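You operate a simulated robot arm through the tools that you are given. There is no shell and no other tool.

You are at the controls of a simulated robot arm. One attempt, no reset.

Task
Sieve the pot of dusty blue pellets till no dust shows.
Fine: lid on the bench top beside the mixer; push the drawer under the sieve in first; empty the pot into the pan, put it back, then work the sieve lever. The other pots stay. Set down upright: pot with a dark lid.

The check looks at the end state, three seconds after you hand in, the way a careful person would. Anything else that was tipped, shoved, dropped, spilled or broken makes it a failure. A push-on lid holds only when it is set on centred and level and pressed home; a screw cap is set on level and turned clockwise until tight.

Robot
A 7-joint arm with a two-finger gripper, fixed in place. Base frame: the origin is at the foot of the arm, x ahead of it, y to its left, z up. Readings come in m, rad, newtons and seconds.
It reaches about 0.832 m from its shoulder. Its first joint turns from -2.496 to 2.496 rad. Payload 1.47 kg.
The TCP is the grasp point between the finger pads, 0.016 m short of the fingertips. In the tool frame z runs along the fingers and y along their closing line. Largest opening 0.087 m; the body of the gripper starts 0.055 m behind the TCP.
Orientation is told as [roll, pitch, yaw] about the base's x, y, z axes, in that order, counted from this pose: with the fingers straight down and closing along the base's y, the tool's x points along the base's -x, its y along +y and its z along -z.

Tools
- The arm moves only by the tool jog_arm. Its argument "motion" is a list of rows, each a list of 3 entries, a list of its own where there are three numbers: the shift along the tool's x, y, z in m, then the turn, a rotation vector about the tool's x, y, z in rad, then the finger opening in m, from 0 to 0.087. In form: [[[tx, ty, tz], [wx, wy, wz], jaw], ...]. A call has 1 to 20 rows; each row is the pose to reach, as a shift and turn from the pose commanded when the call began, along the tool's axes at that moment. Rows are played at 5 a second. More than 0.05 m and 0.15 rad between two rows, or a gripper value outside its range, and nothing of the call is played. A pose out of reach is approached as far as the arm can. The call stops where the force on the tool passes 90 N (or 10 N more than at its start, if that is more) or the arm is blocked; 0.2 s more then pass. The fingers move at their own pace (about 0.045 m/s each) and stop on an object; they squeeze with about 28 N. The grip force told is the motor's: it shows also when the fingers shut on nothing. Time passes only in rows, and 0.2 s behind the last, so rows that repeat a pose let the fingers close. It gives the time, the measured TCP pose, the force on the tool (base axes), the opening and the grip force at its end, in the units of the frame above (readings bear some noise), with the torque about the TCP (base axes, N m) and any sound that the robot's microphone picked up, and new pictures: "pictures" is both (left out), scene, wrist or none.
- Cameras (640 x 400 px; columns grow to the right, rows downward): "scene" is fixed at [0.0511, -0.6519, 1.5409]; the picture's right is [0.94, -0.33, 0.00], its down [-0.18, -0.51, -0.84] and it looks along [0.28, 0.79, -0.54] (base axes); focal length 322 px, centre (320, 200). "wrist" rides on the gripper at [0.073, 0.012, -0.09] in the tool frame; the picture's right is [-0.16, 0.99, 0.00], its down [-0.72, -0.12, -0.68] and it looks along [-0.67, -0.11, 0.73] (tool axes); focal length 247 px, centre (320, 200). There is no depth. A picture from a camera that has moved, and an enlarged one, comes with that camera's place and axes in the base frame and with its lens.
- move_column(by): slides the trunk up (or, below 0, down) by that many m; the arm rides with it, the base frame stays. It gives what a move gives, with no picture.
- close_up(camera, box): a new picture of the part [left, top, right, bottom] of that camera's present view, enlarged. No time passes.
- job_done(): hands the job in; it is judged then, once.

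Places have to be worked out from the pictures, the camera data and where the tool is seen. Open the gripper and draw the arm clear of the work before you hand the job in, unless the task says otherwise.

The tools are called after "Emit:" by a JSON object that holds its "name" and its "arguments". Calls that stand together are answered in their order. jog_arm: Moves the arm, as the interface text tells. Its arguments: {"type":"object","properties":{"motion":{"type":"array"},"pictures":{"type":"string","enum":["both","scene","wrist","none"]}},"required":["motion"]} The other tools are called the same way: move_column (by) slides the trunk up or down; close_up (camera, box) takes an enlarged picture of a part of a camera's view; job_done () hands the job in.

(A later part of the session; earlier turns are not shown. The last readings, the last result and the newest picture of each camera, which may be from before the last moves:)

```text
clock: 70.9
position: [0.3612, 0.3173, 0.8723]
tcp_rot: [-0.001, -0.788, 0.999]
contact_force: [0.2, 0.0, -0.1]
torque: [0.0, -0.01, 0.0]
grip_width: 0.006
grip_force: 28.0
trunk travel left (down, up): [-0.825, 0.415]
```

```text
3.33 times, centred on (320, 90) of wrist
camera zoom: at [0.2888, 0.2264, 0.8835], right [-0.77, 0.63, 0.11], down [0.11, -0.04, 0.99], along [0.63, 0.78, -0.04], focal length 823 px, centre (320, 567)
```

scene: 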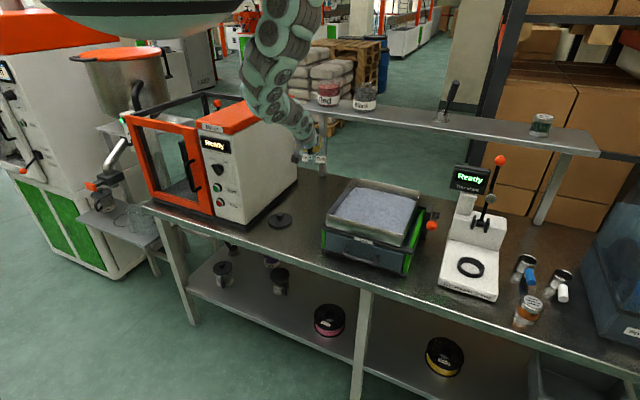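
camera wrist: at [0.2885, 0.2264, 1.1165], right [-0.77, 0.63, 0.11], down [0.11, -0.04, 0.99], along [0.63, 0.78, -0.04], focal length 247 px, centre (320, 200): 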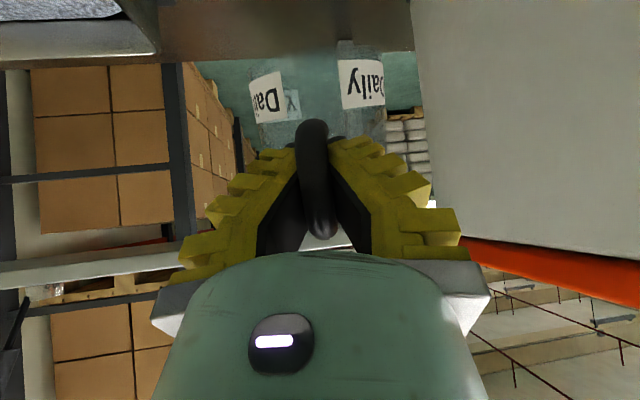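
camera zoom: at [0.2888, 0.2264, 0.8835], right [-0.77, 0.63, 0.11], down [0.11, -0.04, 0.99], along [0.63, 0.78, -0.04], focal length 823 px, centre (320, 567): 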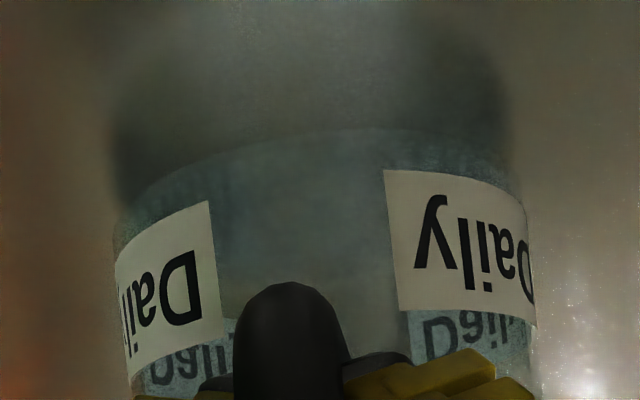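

By comparing label and rim positions with the original picture, the pot is upright and within about 4 mm of its original height. I lower another few millimetres and check the force.

Emit:
{"name": "jog_arm", "arguments": {"motion": [[[0.0014, 0, 0.0014], [0, 0, 0], 0.0], [[0.0028, 0, 0.0028], [0, 0, 0], 0.0], [[0.0028, 0, 0.0028], [0, 0, 0], 0.0]], "pictures": "none"}}

Emit:
{"name": "close_up", "arguments": {"camera": "wrist", "box": [160, 0, 480, 260]}}

Emit:
{"name": "close_up", "arguments": {"camera": "scene", "box": [290, 175, 340, 225]}}

```text
clock: 71.7
position: [0.361, 0.317, 0.8682]
tcp_rot: [-0.002, -0.789, 0.997]
contact_force: [-0.5, -0.3, -0.1]
torque: [0.01, 0.02, 0.01]
grip_width: 0.0059
grip_force: 27.9
trunk travel left (down, up): [-0.825, 0.415]
```

```text
1.54 times, centred on (320, 130) of wrist
camera zoom: at [0.2887, 0.2265, 0.8796], right [-0.77, 0.63, 0.11], down [0.11, -0.04, 0.99], along [0.63, 0.78, -0.04], focal length 380 px, centre (320, 308)
```

zoom: 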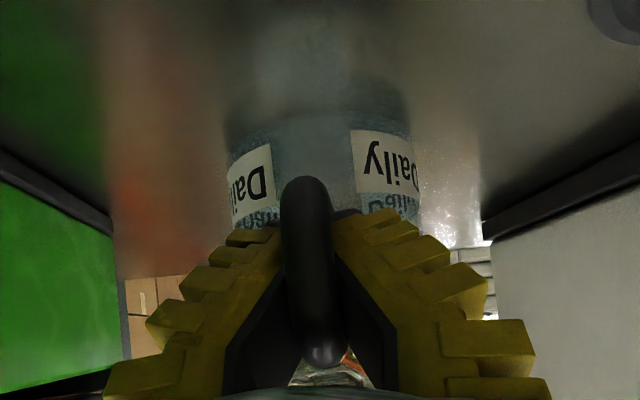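

```text
8.00 times, centred on (315, 200) of scene
camera zoom: at [0.0511, -0.6519, 1.5409], right [0.94, -0.33, 0.0], down [-0.18, -0.51, -0.84], along [0.28, 0.79, -0.54], focal length 2580 px, centre (360, 200)
```

zoom: 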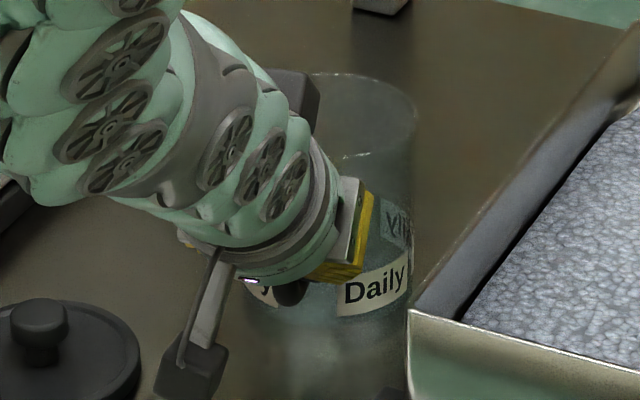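

The pot is resting on its far edge and nearly flat (near edge ~4 mm up). I lower the last 4 mm so it sits flat before releasing.

Emit:
{"name": "jog_arm", "arguments": {"motion": [[[0.0014, 0, 0.0014], [0, 0, 0], 0.0], [[0.0032, 0, 0.0032], [0, 0, 0], 0.0], [[0.0032, 0, 0.0032], [0, 0, 0], 0.0]], "pictures": "none"}}

Emit:
{"name": "close_up", "arguments": {"camera": "wrist", "box": [160, 0, 480, 260]}}

```text
clock: 72.5
position: [0.3611, 0.318, 0.864]
tcp_rot: [-0.003, -0.788, 0.999]
contact_force: [0.2, -0.3, -0.3]
torque: [-0.03, 0.03, -0.01]
grip_width: 0.0059
grip_force: 28.1
trunk travel left (down, up): [-0.825, 0.415]
```

```text
1.54 times, centred on (320, 130) of wrist
camera zoom: at [0.2883, 0.2264, 0.8752], right [-0.77, 0.63, 0.11], down [0.11, -0.04, 0.99], along [0.63, 0.78, -0.04], focal length 380 px, centre (320, 308)
```

zoom: 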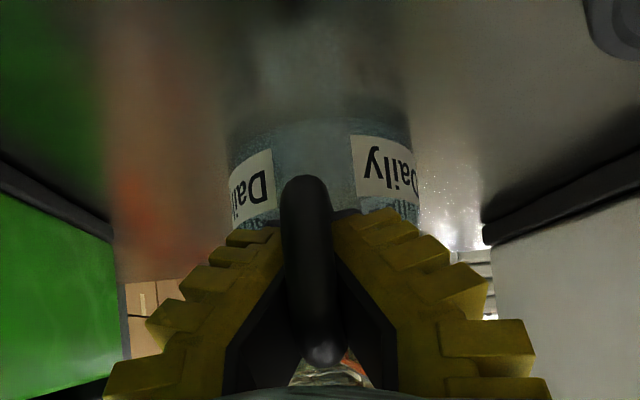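

Nearly flat (about 2 mm left). I lower 2 mm more and then open the fingers gently.

Emit:
{"name": "jog_arm", "arguments": {"motion": [[[0.0014, 0, 0.0014], [0, 0, 0], 0.0], [[0.0016, 0, 0.0016], [0, 0, 0], 0.0], [[0.0016, 0, 0.0016], [0, 0, 0], 0.01], [[0.0016, 0, 0.0016], [0, 0, 0], 0.02], [[0.0016, 0, 0.0016], [0, 0, 0], 0.03], [[0.0016, 0, 0.0016], [0, 0, 0], 0.045], [[0.0016, 0, 0.0016], [0, 0, 0], 0.045]]}}

Emit:
{"name": "close_up", "arguments": {"camera": "wrist", "box": [160, 0, 480, 260]}}

Emit:
{"name": "close_up", "arguments": {"camera": "scene", "box": [265, 165, 355, 235]}}

```text
clock: 74.1
position: [0.3604, 0.3182, 0.8618]
tcp_rot: [-0.001, -0.789, 0.998]
contact_force: [0.3, 0.5, -0.4]
torque: [0.0, 0.04, 0.01]
grip_width: 0.0506
grip_force: 4.1
trunk travel left (down, up): [-0.825, 0.415]
camera wrist: at [0.2884, 0.2269, 0.8725], right [-0.77, 0.63, 0.11], down [0.11, -0.04, 0.99], along [0.63, 0.78, -0.04], focal length 247 px, centre (320, 200)
```

scene: 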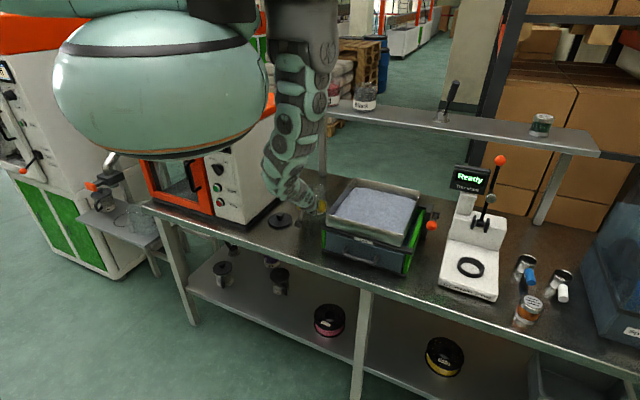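
wrist: 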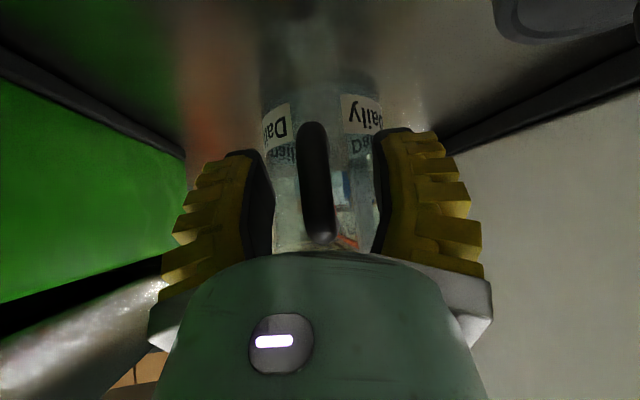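

```text
1.54 times, centred on (320, 130) of wrist
camera zoom: at [0.2884, 0.2269, 0.8725], right [-0.77, 0.63, 0.11], down [0.11, -0.04, 0.99], along [0.63, 0.78, -0.04], focal length 380 px, centre (320, 308)
```

zoom: 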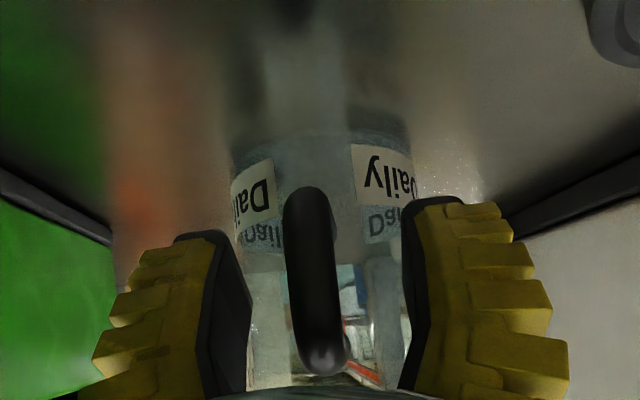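

```text
5.71 times, centred on (310, 200) of scene
camera zoom: at [0.0511, -0.6519, 1.5409], right [0.94, -0.33, 0.0], down [-0.18, -0.51, -0.84], along [0.28, 0.79, -0.54], focal length 1843 px, centre (377, 200)
```

zoom: 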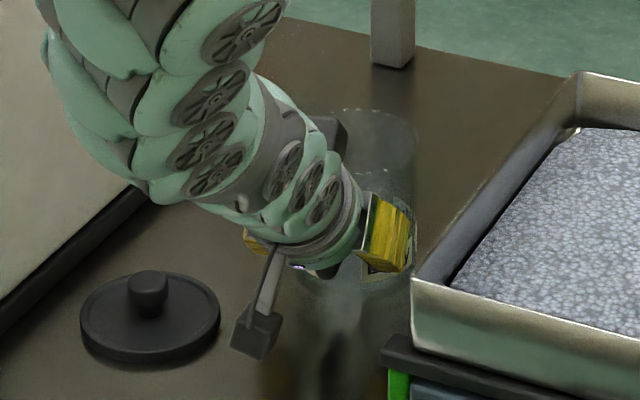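

Released: the pot stands upright with the handle bar free between the fingers. I retreat back along the tool axis.

Emit:
{"name": "jog_arm", "arguments": {"motion": [[[0, 0, -0.015], [0, 0, 0], 0.045], [[0, 0, -0.035], [0, 0, 0], 0.045], [[0, 0, -0.06], [0, 0, 0], 0.045], [[0, 0, -0.09], [0, 0, 0], 0.045], [[-0.02, 0, -0.12], [0, 0, 0], 0.045]]}}

Emit:
{"name": "close_up", "arguments": {"camera": "scene", "box": [255, 150, 375, 240]}}

Emit:
{"name": "close_up", "arguments": {"camera": "wrist", "box": [160, 0, 480, 260]}}

```text
clock: 75.3
position: [0.322, 0.2594, 0.9599]
tcp_rot: [-0.001, -0.789, 0.996]
contact_force: [0.2, 0.2, -0.9]
torque: [-0.02, -0.02, 0.0]
grip_width: 0.0505
grip_force: 4.0
trunk travel left (down, up): [-0.825, 0.415]
camera wrist: at [0.2491, 0.1688, 0.9715], right [-0.77, 0.63, 0.11], down [0.11, -0.04, 0.99], along [0.63, 0.78, -0.04], focal length 247 px, centre (320, 200)
```

scene: 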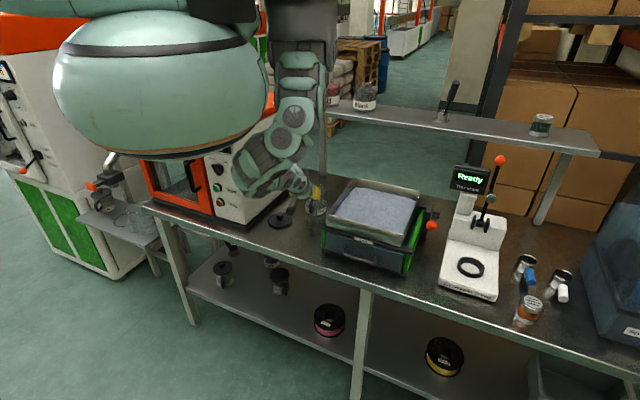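
wrist: 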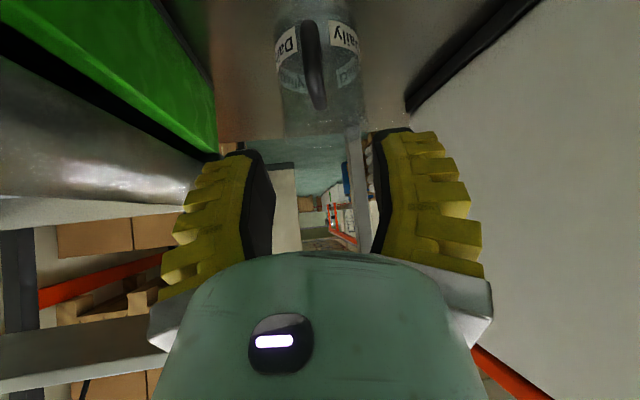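

```text
4.44 times, centred on (315, 195) of scene
camera zoom: at [0.0511, -0.6519, 1.5409], right [0.94, -0.33, 0.0], down [-0.18, -0.51, -0.84], along [0.28, 0.79, -0.54], focal length 1433 px, centre (342, 222)
```

zoom: 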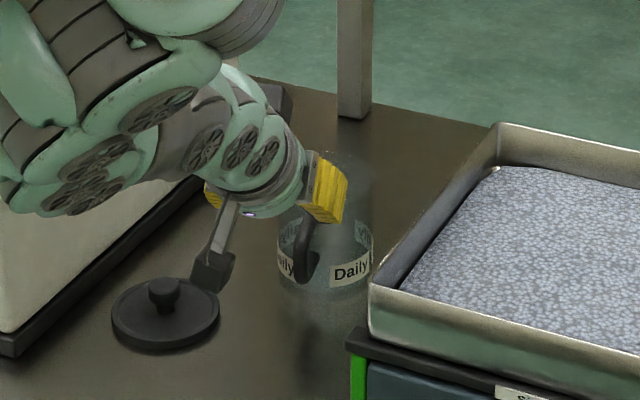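

```text
1.54 times, centred on (320, 130) of wrist
camera zoom: at [0.2491, 0.1688, 0.9715], right [-0.77, 0.63, 0.11], down [0.11, -0.04, 0.99], along [0.63, 0.78, -0.04], focal length 380 px, centre (320, 308)
```

zoom: 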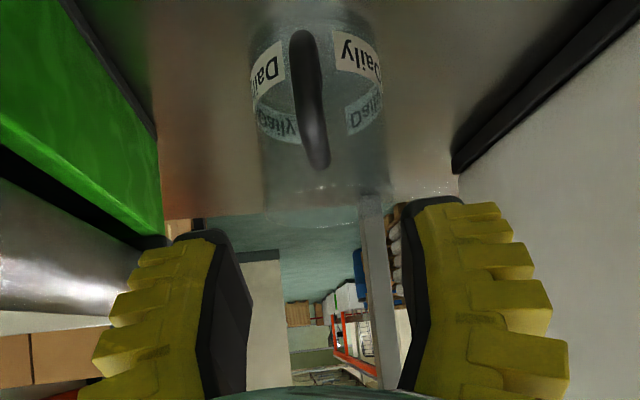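

The pot stands upright at its original place, empty, with the lid on the bench beside the mixer. Next the lever: ball at about (0.597, -0.066, 0.983), pivot near (0.725, 0.062, 0.898), swinging in the v–z plane. I raise the trunk for clearance and carry the hand over the pan's front to a spot in front of and above the ball.

Emit:
{"name": "move_column", "arguments": {"by": 0.16}}

Emit:
{"name": "jog_arm", "arguments": {"motion": [[[0.0123, -0.0357, -0.0124], [0.0136, 0, 0.0135], 0.045], [[0.0247, -0.0714, -0.0249], [0.0272, 0, 0.027], 0.045], [[0.037, -0.1072, -0.0373], [0.0408, 0, 0.0406], 0.045], [[0.0494, -0.1429, -0.0497], [0.0544, 0, 0.0541], 0.045], [[0.0617, -0.1786, -0.0622], [0.068, 0, 0.0676], 0.045], [[0.0741, -0.2143, -0.0746], [0.0817, 0, 0.0811], 0.045], [[0.0864, -0.25, -0.0871], [0.0953, 0, 0.0946], 0.045], [[0.0988, -0.2857, -0.0995], [0.1089, 0, 0.1081], 0.045], [[0.1111, -0.3215, -0.1119], [0.1225, 0, 0.1217], 0.045], [[0.1235, -0.3572, -0.1244], [0.1361, 0, 0.1352], 0.045], [[0.1358, -0.3929, -0.1368], [0.1497, 0, 0.1487], 0.045], [[0.1358, -0.3929, -0.1368], [0.1497, 0, 0.1487], 0.045]]}}

Emit:
{"name": "close_up", "arguments": {"camera": "wrist", "box": [160, 0, 480, 260]}}

Emit:
{"name": "close_up", "arguments": {"camera": "scene", "box": [330, 130, 510, 270]}}

```text
clock: 77.2
position: [0.3213, 0.2603, 1.119]
tcp_rot: [0.0, -0.79, 0.998]
contact_force: [-0.9, 0.1, 0.2]
torque: [-0.02, -0.06, -0.01]
grip_width: 0.0507
grip_force: 3.9
trunk travel left (down, up): [-0.985, 0.255]
```

```text
clock: 78.1
position: [0.3564, 0.2008, 1.1386]
tcp_rot: [0.241, -0.854, 0.876]
contact_force: [-0.5, 0.1, 0.1]
torque: [-0.02, -0.01, 0.0]
grip_width: 0.0503
grip_force: 4.1
trunk travel left (down, up): [-0.985, 0.255]
stopped in row 4: the arm was blocked; the commanded pose is now the measured one
camera wrist: at [0.2902, 0.1048, 1.1417], right [-0.78, 0.56, 0.27], down [0.21, -0.18, 0.96], along [0.58, 0.81, 0.02], focal length 247 px, centre (320, 200)
```

scene: 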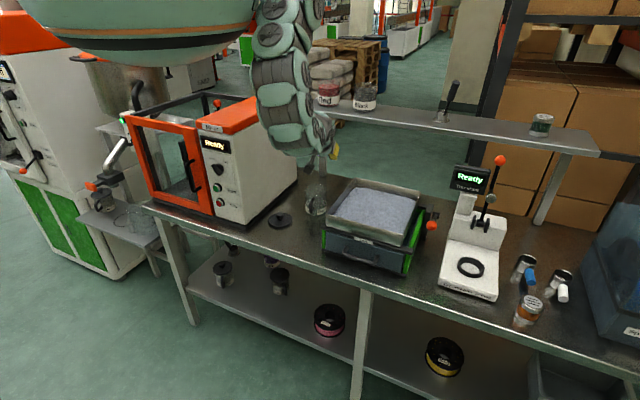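
wrist: 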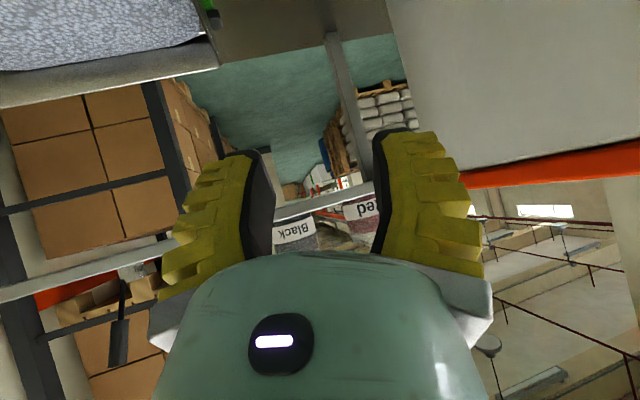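

```text
1.54 times, centred on (320, 130) of wrist
camera zoom: at [0.2902, 0.1048, 1.1417], right [-0.78, 0.56, 0.27], down [0.21, -0.18, 0.96], along [0.58, 0.81, 0.02], focal length 380 px, centre (320, 308)
```

zoom: 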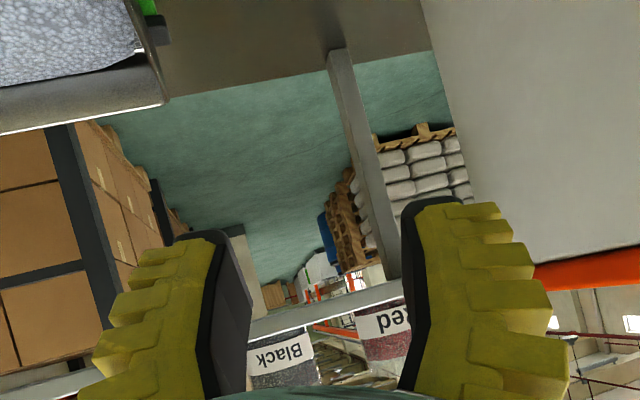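

```text
2.86 times, centred on (420, 200) of scene
camera zoom: at [0.0511, -0.6519, 1.5409], right [0.94, -0.33, 0.0], down [-0.18, -0.51, -0.84], along [0.28, 0.79, -0.54], focal length 922 px, centre (34, 200)
```

zoom: 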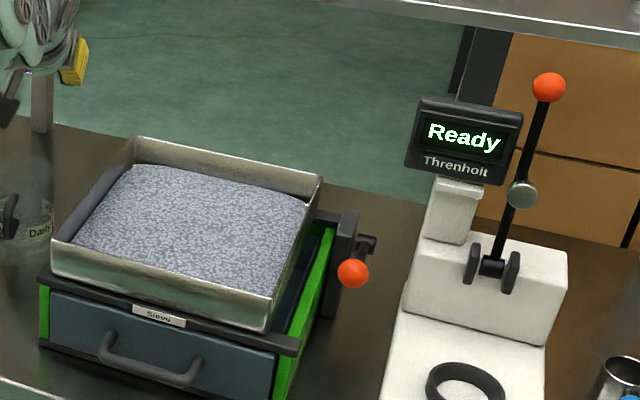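

Blocked again, because the elbow folds against the torso when the wrist is too close. Nothing was touched on the bench. I raise the trunk 6 cm, then lower the tool to open the elbow and straighten the orientation.

Emit:
{"name": "move_column", "arguments": {"by": 0.06}}

Emit:
{"name": "jog_arm", "arguments": {"motion": [[[0.0199, -0.0188, 0.0267], [0, 0, 0], 0.045], [[0.0398, -0.0375, 0.0535], [0.1024, 0.0203, 0.0233], 0.045], [[0.0569, -0.0536, 0.0764], [0.2048, 0.0407, 0.0466], 0.045], [[0.0569, -0.0536, 0.0764], [0.3072, 0.061, 0.0699], 0.045], [[0.0569, -0.0536, 0.0764], [0.3072, 0.061, 0.0699], 0.045]], "pictures": "scene"}}

```text
clock: 79.1
position: [0.354, 0.1986, 1.197]
tcp_rot: [0.244, -0.851, 0.874]
contact_force: [-0.5, -0.6, 0.0]
torque: [0.0, 0.03, -0.01]
grip_width: 0.0505
grip_force: 4.0
trunk travel left (down, up): [-1.045, 0.195]
```

```text
clock: 80.3
position: [0.3994, 0.1954, 1.0959]
tcp_rot: [-0.002, -0.777, 0.775]
contact_force: [0.1, 0.0, 0.8]
torque: [-0.01, -0.01, -0.01]
grip_width: 0.0506
grip_force: 4.3
trunk travel left (down, up): [-1.045, 0.195]
```

scene: 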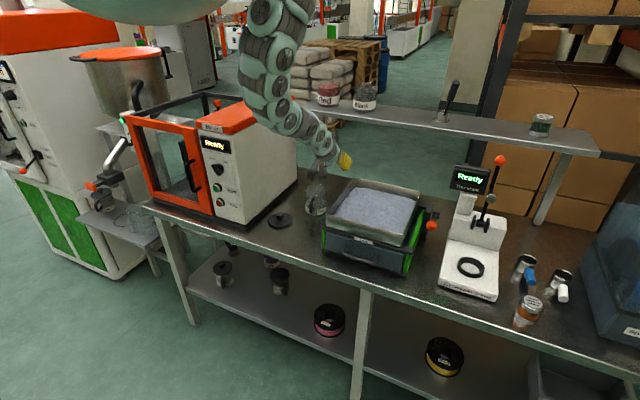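

Arm is well extended now. I continue over the front of the pan to the spot in front of and above the lever ball.

Emit:
{"name": "jog_arm", "arguments": {"motion": [[[0.0043, -0.0347, -0.0042], [0, 0, 0], 0.045], [[0.0086, -0.0694, -0.0084], [0, 0, 0], 0.045], [[0.0129, -0.1042, -0.0126], [0, 0, 0], 0.045], [[0.0172, -0.1389, -0.0168], [0, 0, 0], 0.045], [[0.0215, -0.1736, -0.021], [0, 0, 0], 0.045], [[0.0291, -0.2039, -0.0369], [0, 0, 0], 0.045], [[0.0367, -0.2342, -0.0527], [0, 0, 0], 0.045], [[0.0442, -0.2645, -0.0686], [0, 0, 0], 0.045], [[0.0518, -0.2948, -0.0844], [0, 0, 0], 0.045], [[0.0594, -0.3251, -0.1003], [0, 0, 0], 0.045], [[0.0594, -0.3251, -0.1003], [0, 0, 0], 0.045]]}}

Emit:
{"name": "close_up", "arguments": {"camera": "wrist", "box": [160, 0, 480, 260]}}

Emit:
{"name": "close_up", "arguments": {"camera": "scene", "box": [330, 130, 510, 270]}}

```text
clock: 82.7
position: [0.546, -0.1165, 1.1273]
tcp_rot: [0.003, -0.778, 0.774]
contact_force: [-0.2, 0.4, -0.5]
torque: [0.01, 0.03, 0.0]
grip_width: 0.0504
grip_force: 4.5
trunk travel left (down, up): [-1.045, 0.195]
camera wrist: at [0.4556, -0.1888, 1.1398], right [-0.61, 0.78, 0.11], down [0.11, -0.06, 0.99], along [0.78, 0.62, -0.05], focal length 247 px, centre (320, 200)
```

scene: 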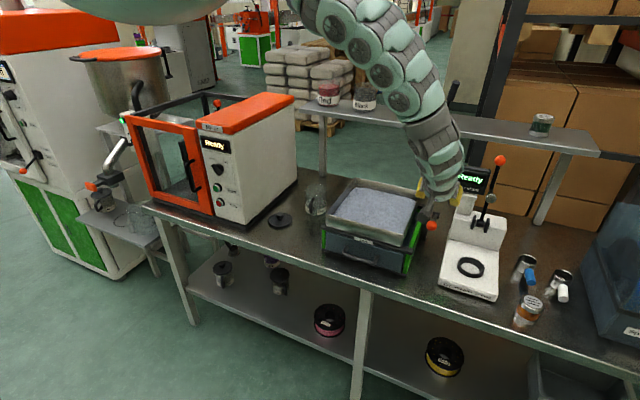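
wrist: 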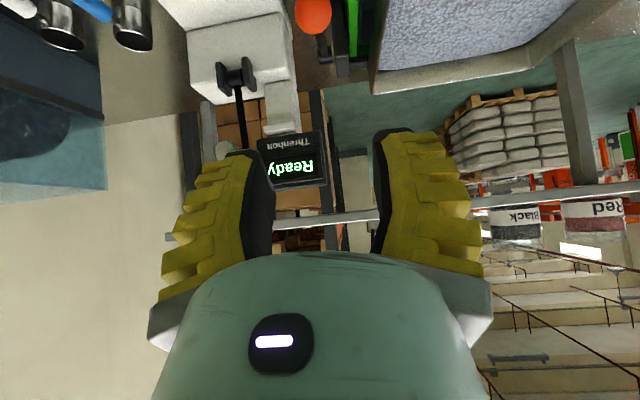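

```text
1.54 times, centred on (320, 130) of wrist
camera zoom: at [0.4556, -0.1888, 1.1398], right [-0.61, 0.78, 0.11], down [0.11, -0.06, 0.99], along [0.78, 0.62, -0.05], focal length 380 px, centre (320, 308)
```

zoom: 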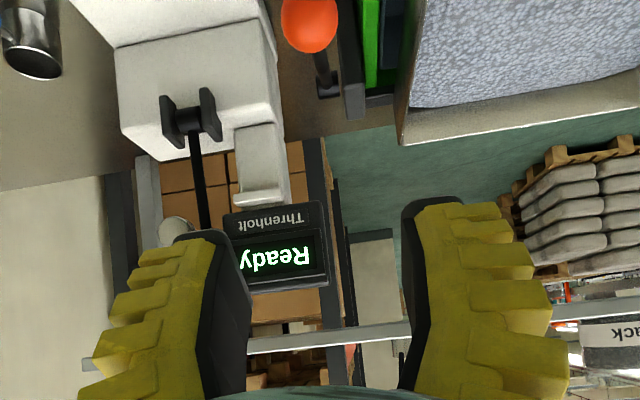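

```text
2.86 times, centred on (420, 200) of scene
camera zoom: at [0.0511, -0.6519, 1.5409], right [0.94, -0.33, 0.0], down [-0.18, -0.51, -0.84], along [0.28, 0.79, -0.54], focal length 922 px, centre (34, 200)
```

zoom: 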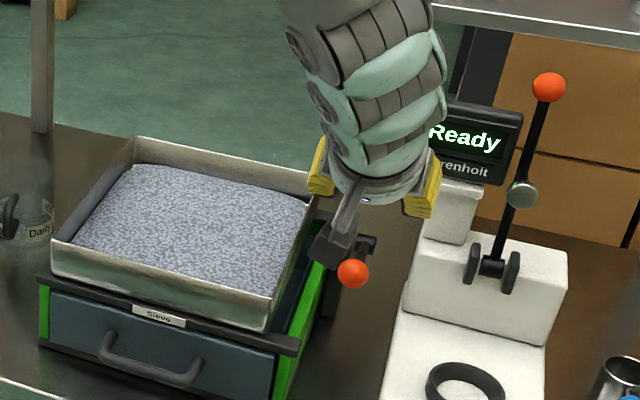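

The ball estimate (0.596, −0.065, 0.983) holds with this view, pivot at about (0.725, 0.065, 0.90), so the lever is 0.2 m long and now 25° above horizontal. To reach it comfortably I need the shoulder lower, so I raise the tool and lower the trunk in two rounds.

Emit:
{"name": "jog_arm", "arguments": {"motion": [[[-0.0263, 0, -0.0267], [0, 0, 0], 0.045], [[-0.0526, 0, -0.0535], [0, 0, 0], 0.045], [[-0.0789, 0, -0.0802], [0, 0, 0], 0.045], [[-0.1052, 0, -0.107], [0, 0, 0], 0.045]], "pictures": "none"}}

Emit:
{"name": "move_column", "arguments": {"by": -0.2}}

Emit:
{"name": "jog_arm", "arguments": {"motion": [[[-0.0234, 0, -0.0238], [0, 0, 0], 0.045], [[-0.0467, 0, -0.0475], [0, 0, 0], 0.045], [[-0.0701, 0, -0.0713], [0, 0, 0], 0.045]], "pictures": "scene"}}

```text
clock: 83.7
position: [0.5708, -0.1439, 1.2268]
tcp_rot: [0.001, -0.778, 0.776]
contact_force: [-0.1, 0.3, 0.6]
torque: [-0.02, 0.0, 0.0]
grip_width: 0.0507
grip_force: 4.3
out of reach, approached as far as the arm can: row 3, 4
trunk travel left (down, up): [-1.045, 0.195]
```

```text
clock: 85.9
position: [0.5706, -0.1445, 1.026]
tcp_rot: [0.0, -0.777, 0.774]
contact_force: [0.0, 0.3, 0.4]
torque: [-0.02, -0.01, 0.0]
grip_width: 0.0507
grip_force: 4.0
trunk travel left (down, up): [-0.845, 0.395]
```

```text
clock: 86.7
position: [0.6052, -0.1906, 1.0929]
tcp_rot: [0.002, -0.779, 0.775]
contact_force: [-0.3, -0.3, -0.5]
torque: [0.01, -0.02, 0.01]
grip_width: 0.0503
grip_force: 3.8
out of reach, approached as far as the arm can: row 1, 2, 3
trunk travel left (down, up): [-0.845, 0.395]
```

scene: 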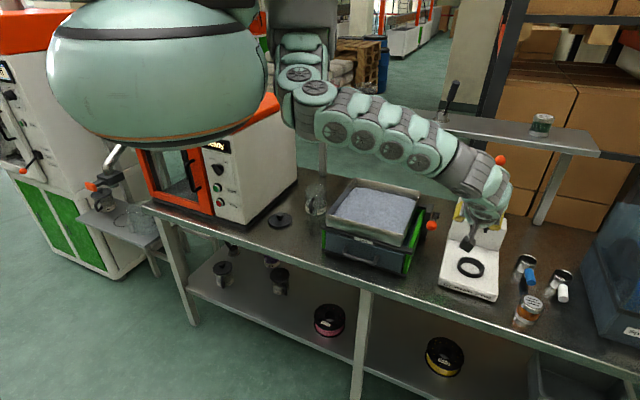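

The arm drifted out over the meter at z≈1.09 with no contact, as the 45° pitch is at its limit here. I move back toward the ball while steepening the pitch to 60° down, which gives more room.

Emit:
{"name": "jog_arm", "arguments": {"motion": [[[0, 0.0239, 0.0146], [0, 0.0637, 0], 0.045], [[0, 0.0478, 0.0292], [0, 0.1273, 0], 0.045], [[0, 0.0718, 0.0439], [0, 0.191, 0], 0.045], [[-0.001, 0.0957, 0.0585], [0, 0.2546, 0], 0.045], [[-0.001, 0.0957, 0.0585], [0, 0.2546, 0], 0.045]]}}

Emit:
{"name": "close_up", "arguments": {"camera": "wrist", "box": [180, 0, 460, 220]}}

Emit:
{"name": "close_up", "arguments": {"camera": "scene", "box": [370, 130, 510, 270]}}

```text
clock: 87.9
position: [0.6083, -0.1161, 1.0034]
tcp_rot: [0.003, -0.523, 0.777]
contact_force: [1.0, 1.0, -0.6]
torque: [0.01, 0.01, -0.02]
grip_width: 0.0503
grip_force: 3.9
out of reach, approached as far as the arm can: row 1, 2, 3, 4, 5
trunk travel left (down, up): [-0.845, 0.395]
camera wrist: at [0.5227, -0.1844, 1.0436], right [-0.59, 0.8, 0.08], down [0.29, 0.12, 0.95], along [0.75, 0.59, -0.3], focal length 247 px, centre (320, 200)
```

scene: 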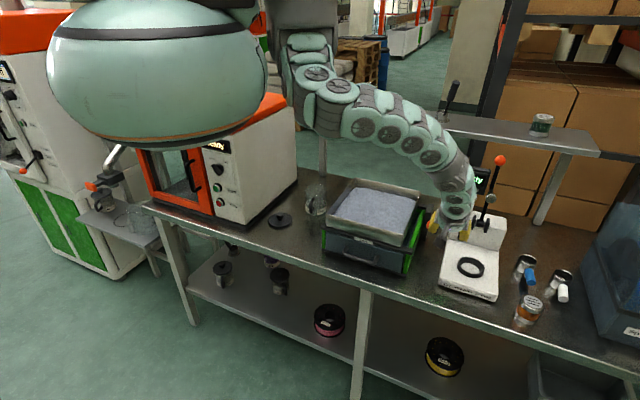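
wrist: 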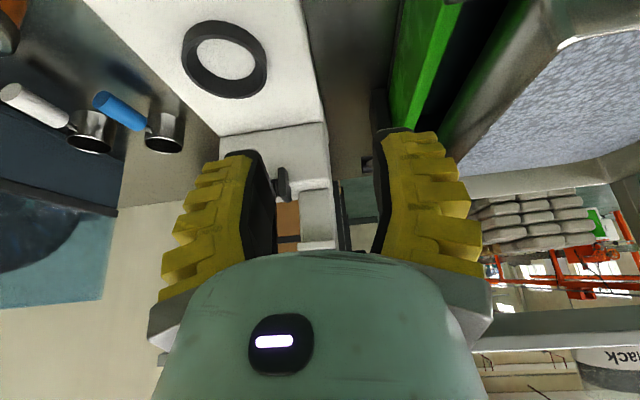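

```text
1.82 times, centred on (320, 110) of wrist
camera zoom: at [0.5227, -0.1844, 1.0436], right [-0.59, 0.8, 0.08], down [0.29, 0.12, 0.95], along [0.75, 0.59, -0.3], focal length 449 px, centre (320, 364)
```

zoom: 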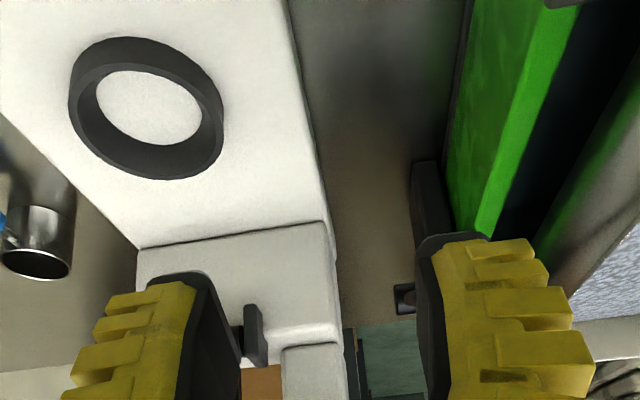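

```text
2.86 times, centred on (440, 200) of scene
camera zoom: at [0.0511, -0.6519, 1.5409], right [0.94, -0.33, 0.0], down [-0.18, -0.51, -0.84], along [0.28, 0.79, -0.54], focal length 922 px, centre (-23, 200)
```

zoom: 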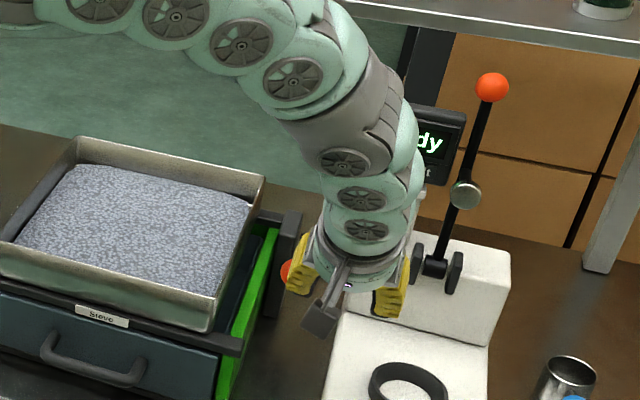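

The hand is beside the ball and the arm is stuck at an odd limit. I back off safely by raising the trunk straight up, then return to a fingers-down posture like the start pose, from which I can re-approach.

Emit:
{"name": "move_column", "arguments": {"by": 0.17}}

Emit:
{"name": "jog_arm", "arguments": {"motion": [[[0.02, 0.0, -0.02], [0, 0.1, 0], 0.045], [[0.045, 0.01, -0.03], [0, 0.22, 0], 0.045], [[0.07, 0.02, -0.04], [0, 0.34, 0], 0.045], [[0.09, 0.03, -0.05], [0, 0.44, 0], 0.045], [[0.1, 0.04, -0.05], [0, 0.523, 0], 0.045], [[0.1, 0.04, -0.05], [0, 0.523, 0], 0.045]]}}

```text
clock: 89.8
position: [0.6084, -0.117, 1.1717]
tcp_rot: [0.001, -0.523, 0.776]
contact_force: [0.3, 0.5, 0.3]
torque: [0.04, 0.02, -0.01]
grip_width: 0.0506
grip_force: 4.5
trunk travel left (down, up): [-1.015, 0.225]
```

```text
clock: 91.2
position: [0.5248, -0.1815, 1.1305]
tcp_rot: [0.001, 0.0, 0.776]
contact_force: [-0.3, 0.0, 0.4]
torque: [-0.03, 0.0, 0.01]
grip_width: 0.0503
grip_force: 3.8
out of reach, approached as far as the arm can: row 1, 2, 3, 4, 5, 6
trunk travel left (down, up): [-1.015, 0.225]
camera wrist: at [0.4639, -0.2253, 1.2192], right [-0.58, 0.81, 0.0], down [0.6, 0.42, 0.68], along [0.55, 0.4, -0.73], focal length 247 px, centre (320, 200)
```

scene: 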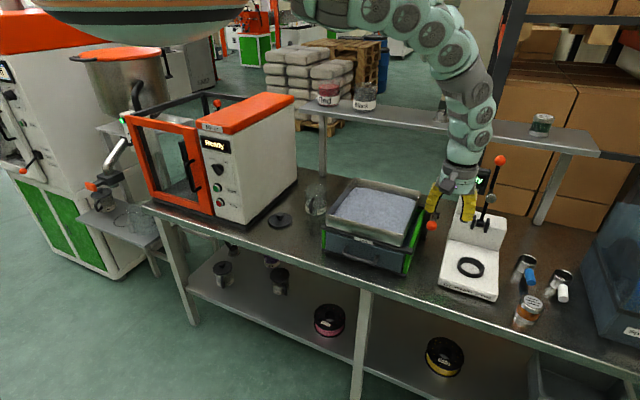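
wrist: 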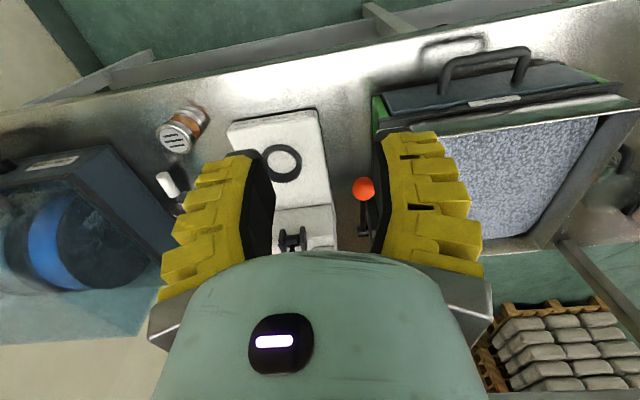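

Fingers are down again in front of the lever, with the ball clearly visible. I move above the ball at z≈1.10 with the jaws opened enough to straddle it.

Emit:
{"name": "jog_arm", "arguments": {"motion": [[[-0.0331, 0.0084, 0.0075], [0, 0, 0], 0.05], [[-0.0662, 0.0168, 0.015], [0, 0, 0], 0.05], [[-0.0992, 0.0251, 0.0225], [0, 0, 0], 0.05], [[-0.1323, 0.0335, 0.03], [0, 0, 0], 0.05], [[-0.1323, 0.0335, 0.03], [0, 0, 0], 0.05]]}}

Emit:
{"name": "close_up", "arguments": {"camera": "wrist", "box": [220, 20, 440, 200]}}

Emit:
{"name": "close_up", "arguments": {"camera": "scene", "box": [370, 130, 510, 270]}}

```text
clock: 92.4
position: [0.5963, -0.0656, 1.0995]
tcp_rot: [0.003, -0.001, 0.775]
contact_force: [-0.9, -0.4, 0.2]
torque: [-0.04, 0.0, -0.03]
grip_width: 0.0553
grip_force: 3.7
trunk travel left (down, up): [-1.015, 0.225]
camera wrist: at [0.5347, -0.1098, 1.1882], right [-0.58, 0.81, 0.0], down [0.6, 0.42, 0.68], along [0.55, 0.4, -0.73], focal length 247 px, centre (320, 200)
```

scene: 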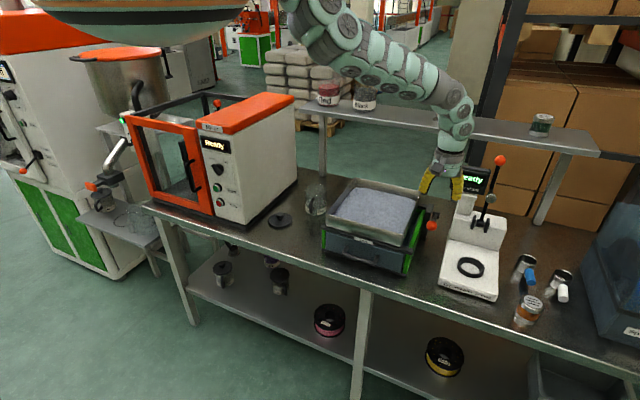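
wrist: 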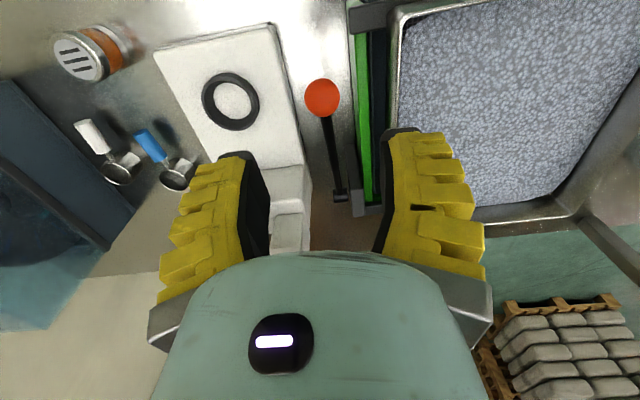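

```text
2.22 times, centred on (330, 110) of wrist
camera zoom: at [0.5347, -0.1098, 1.1882], right [-0.58, 0.81, 0.0], down [0.6, 0.42, 0.68], along [0.55, 0.4, -0.73], focal length 549 px, centre (298, 400)
```

zoom: 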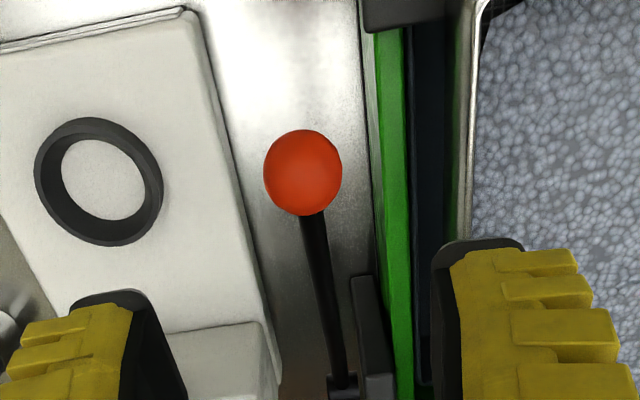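

```text
2.86 times, centred on (440, 200) of scene
camera zoom: at [0.0511, -0.6519, 1.5409], right [0.94, -0.33, 0.0], down [-0.18, -0.51, -0.84], along [0.28, 0.79, -0.54], focal length 922 px, centre (-23, 200)
```

zoom: 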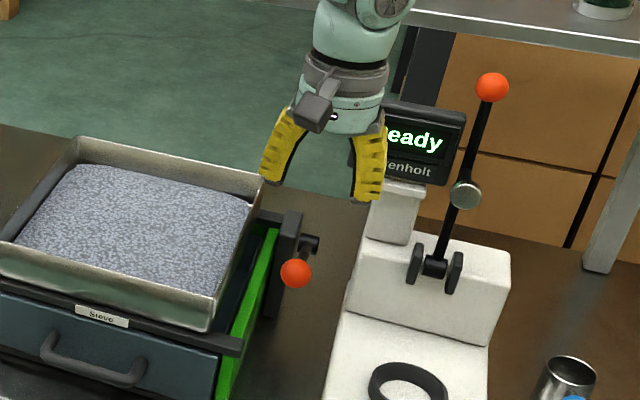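

The ball is directly below the open fingers: refined (0.597, −0.061, 0.978), diameter ~30 mm. I centre on it, then lower with the trunk so the fingers straddle the ball.

Emit:
{"name": "jog_arm", "arguments": {"motion": [[[-0.0037, 0.0028, 0], [0, 0, 0], 0.05], [[-0.0037, 0.0028, 0], [0, 0, 0], 0.05]], "pictures": "none"}}

Emit:
{"name": "move_column", "arguments": {"by": -0.1}}

Emit:
{"name": "close_up", "arguments": {"camera": "wrist", "box": [200, 60, 440, 240]}}

Emit:
{"name": "close_up", "arguments": {"camera": "scene", "box": [370, 150, 490, 260]}}

```text
clock: 93.0
position: [0.5954, -0.0617, 1.0974]
tcp_rot: [0.002, 0.001, 0.779]
contact_force: [0.9, 0.3, 0.0]
torque: [0.04, 0.01, 0.0]
grip_width: 0.0554
grip_force: 3.7
trunk travel left (down, up): [-1.015, 0.225]
```

```text
clock: 94.4
position: [0.5961, -0.062, 0.9988]
tcp_rot: [0.0, -0.002, 0.778]
contact_force: [0.6, 0.2, 0.4]
torque: [-0.01, -0.01, 0.0]
grip_width: 0.0551
grip_force: 3.6
trunk travel left (down, up): [-0.915, 0.325]
```

```text
2.22 times, centred on (320, 150) of wrist
camera zoom: at [0.5358, -0.1055, 1.0879], right [-0.58, 0.81, 0.0], down [0.6, 0.42, 0.68], along [0.55, 0.4, -0.73], focal length 549 px, centre (320, 311)
```

zoom: 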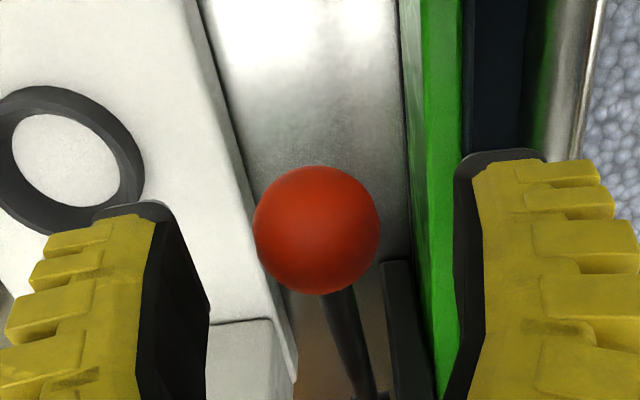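

```text
3.64 times, centred on (430, 205) of scene
camera zoom: at [0.0511, -0.6519, 1.5409], right [0.94, -0.33, 0.0], down [-0.18, -0.51, -0.84], along [0.28, 0.79, -0.54], focal length 1173 px, centre (-80, 182)
```

zoom: 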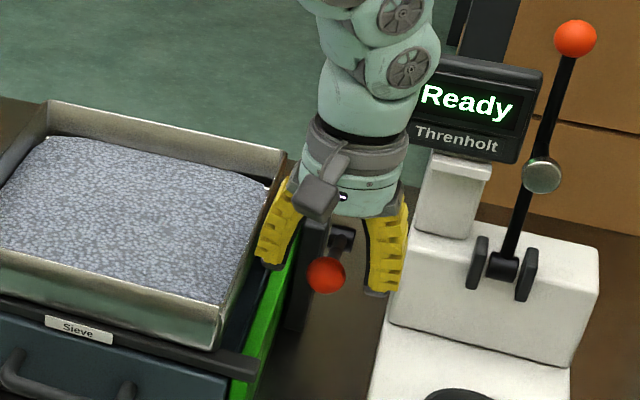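

The fingers straddle the ball symmetrically. I descend the last 1.7 cm and close on it.

Emit:
{"name": "jog_arm", "arguments": {"motion": [[[0, 0, 0.008], [0, 0, 0], 0.05], [[0, 0, 0.0165], [0, 0, 0], 0.05], [[0, 0, 0.0165], [0, 0, 0], 0.03], [[0, 0, 0.0165], [0, 0, 0], 0.01], [[0, 0, 0.0165], [0, 0, 0], 0.0], [[0, 0, 0.0165], [0, 0, 0], 0.0]]}}

Emit:
{"name": "close_up", "arguments": {"camera": "wrist", "box": [200, 60, 440, 240]}}

Emit:
{"name": "close_up", "arguments": {"camera": "scene", "box": [370, 150, 490, 260]}}

```text
clock: 95.8
position: [0.5963, -0.063, 0.9839]
tcp_rot: [-0.001, -0.002, 0.776]
contact_force: [4.7, -2.6, -2.0]
torque: [0.21, -0.18, 0.02]
grip_width: 0.0235
grip_force: 29.9
trunk travel left (down, up): [-0.915, 0.325]
camera wrist: at [0.5355, -0.1062, 1.0731], right [-0.58, 0.82, 0.0], down [0.6, 0.42, 0.68], along [0.56, 0.39, -0.73], focal length 247 px, centre (320, 200)
```

scene: 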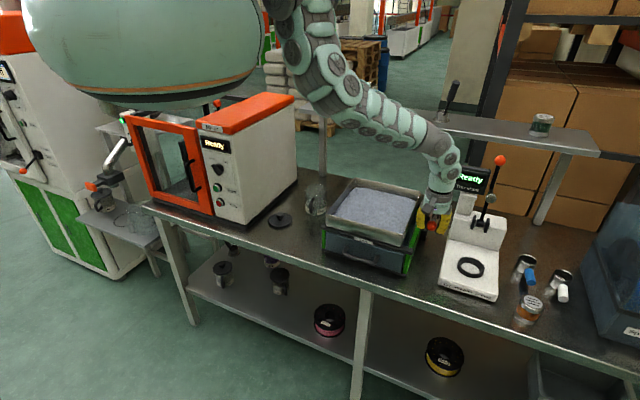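
wrist: 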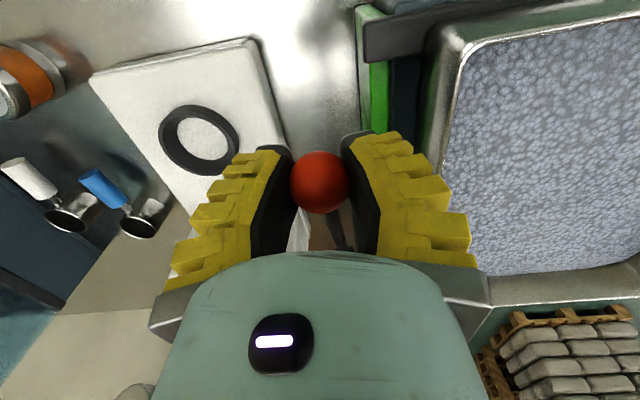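

```text
2.22 times, centred on (320, 150) of wrist
camera zoom: at [0.5355, -0.1062, 1.0731], right [-0.58, 0.82, 0.0], down [0.6, 0.42, 0.68], along [0.56, 0.39, -0.73], focal length 549 px, centre (320, 311)
```

zoom: 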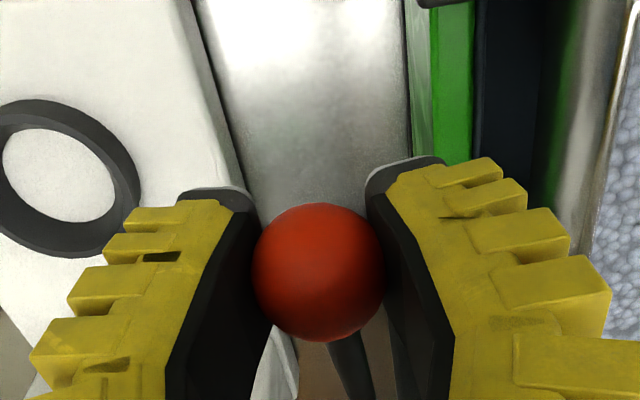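

```text
3.64 times, centred on (430, 205) of scene
camera zoom: at [0.0511, -0.6519, 1.5409], right [0.94, -0.33, 0.0], down [-0.18, -0.51, -0.84], along [0.28, 0.79, -0.54], focal length 1173 px, centre (-80, 182)
```

zoom: 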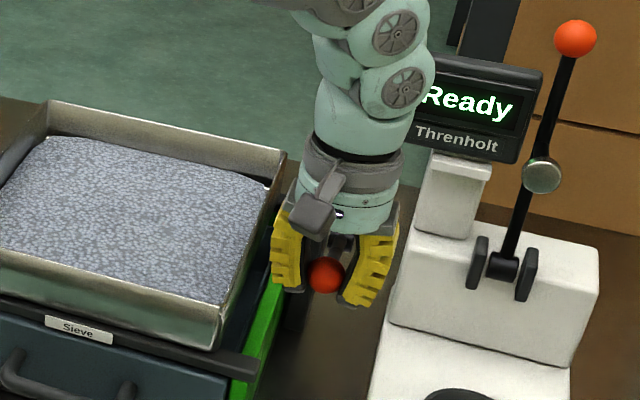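

Ball is gripped. I test the lever's free direction by moving a small arc downward (0.1 rad about the pivot).

Emit:
{"name": "jog_arm", "arguments": {"motion": [[[0.0018, 0, 0.0045], [0, 0, 0], 0.0], [[0.0035, 0, 0.009], [0, 0, 0], 0.0], [[0.0053, 0, 0.0136], [0, 0, 0], 0.0], [[0.0069, 0, 0.0181], [0, 0, 0], 0.0]]}}

Emit:
{"name": "close_up", "arguments": {"camera": "scene", "box": [330, 160, 470, 270]}}

```text
clock: 96.8
position: [0.5913, -0.0669, 0.9645]
tcp_rot: [0.0, -0.002, 0.777]
contact_force: [2.8, -2.4, 4.8]
torque: [0.34, -0.37, -0.06]
grip_width: 0.0218
grip_force: 30.4
trunk travel left (down, up): [-0.915, 0.325]
camera wrist: at [0.5314, -0.1109, 1.0535], right [-0.58, 0.81, 0.0], down [0.6, 0.42, 0.68], along [0.56, 0.4, -0.73], focal length 247 px, centre (320, 200)
```

scene: 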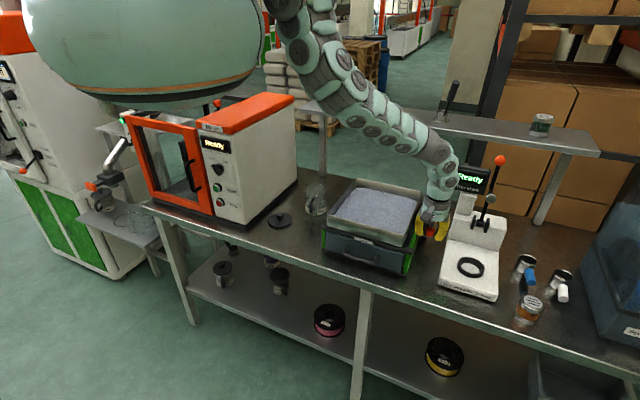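
wrist: 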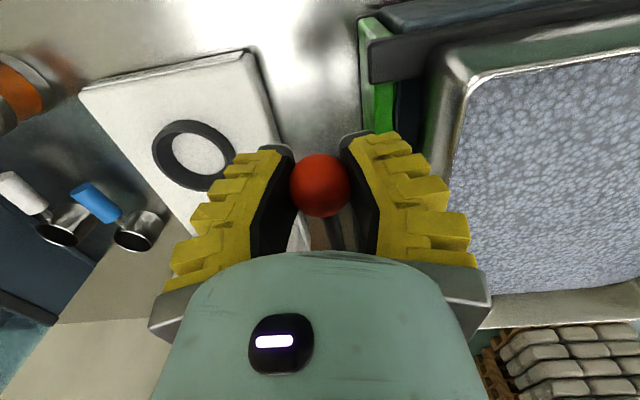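

```text
3.64 times, centred on (400, 215) of scene
camera zoom: at [0.0511, -0.6519, 1.5409], right [0.94, -0.33, 0.0], down [-0.18, -0.51, -0.84], along [0.28, 0.79, -0.54], focal length 1173 px, centre (29, 146)
```

zoom: 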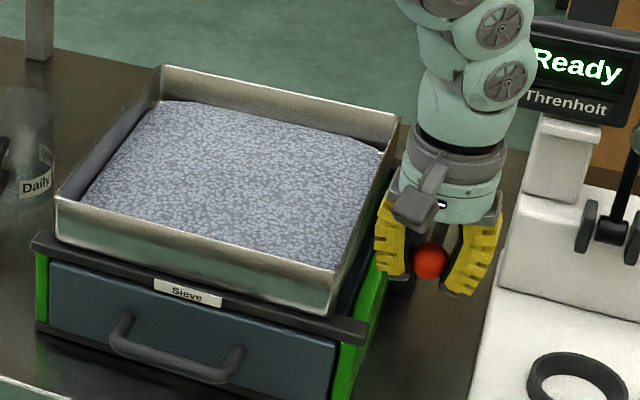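

The lever follows downward easily (~5 N), and the pan stays in place. I continue the stroke down, using the trunk for the vertical part and small jogs for the arc.

Emit:
{"name": "jog_arm", "arguments": {"motion": [[[0.0045, 0, 0.004], [0, 0, 0], 0.0], [[0.0045, 0, 0.004], [0, 0, 0], 0.0]], "pictures": "none"}}

Emit:
{"name": "move_column", "arguments": {"by": -0.037}}

Emit:
{"name": "jog_arm", "arguments": {"motion": [[[0.0041, 0, 0], [0, 0, 0], 0.0], [[0.0041, 0, 0], [0, 0, 0], 0.0]]}}

Emit:
{"name": "close_up", "arguments": {"camera": "scene", "box": [330, 160, 470, 270]}}

```text
clock: 97.4
position: [0.591, -0.0668, 0.9616]
tcp_rot: [-0.001, -0.008, 0.778]
contact_force: [12.7, 5.8, -0.9]
torque: [0.05, -0.19, 0.07]
grip_width: 0.0217
grip_force: 30.1
trunk travel left (down, up): [-0.915, 0.325]
```

```text
clock: 98.2
position: [0.5866, -0.0713, 0.9225]
tcp_rot: [0.002, 0.004, 0.774]
contact_force: [-2.8, -2.6, 3.1]
torque: [0.07, -0.16, -0.01]
grip_width: 0.0
grip_force: 28.4
trunk travel left (down, up): [-0.878, 0.362]
```

```text
clock: 98.8
position: [0.5859, -0.0725, 0.923]
tcp_rot: [0.0, -0.004, 0.776]
contact_force: [6.8, -1.7, 1.3]
torque: [0.04, 0.23, 0.01]
grip_width: 0.0
grip_force: 28.5
trunk travel left (down, up): [-0.878, 0.362]
camera wrist: at [0.5253, -0.1167, 1.0126], right [-0.58, 0.81, 0.0], down [0.6, 0.42, 0.68], along [0.56, 0.4, -0.73], focal length 247 px, centre (320, 200)
```

scene: 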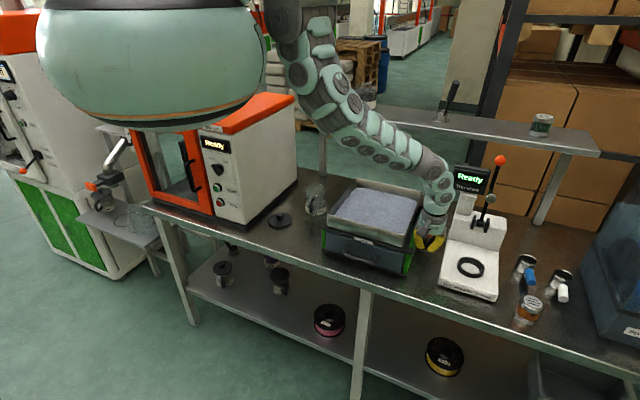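
wrist: 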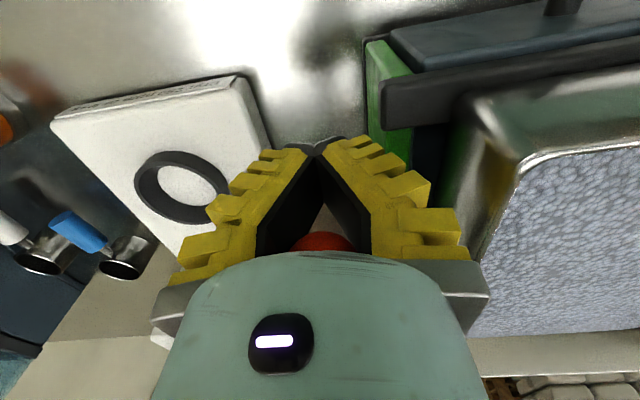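

```text
3.64 times, centred on (400, 215) of scene
camera zoom: at [0.0511, -0.6519, 1.5409], right [0.94, -0.33, 0.0], down [-0.18, -0.51, -0.84], along [0.28, 0.79, -0.54], focal length 1173 px, centre (29, 146)
```

zoom: 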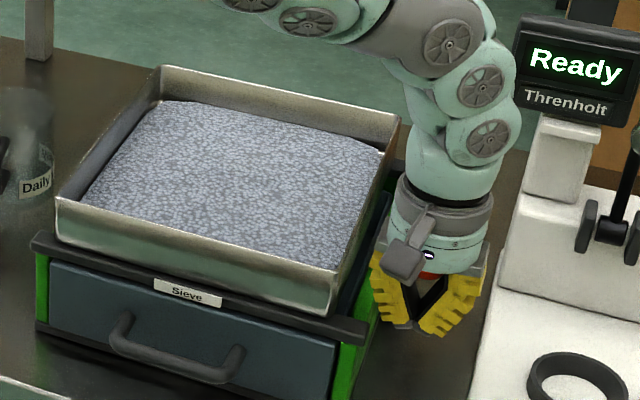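

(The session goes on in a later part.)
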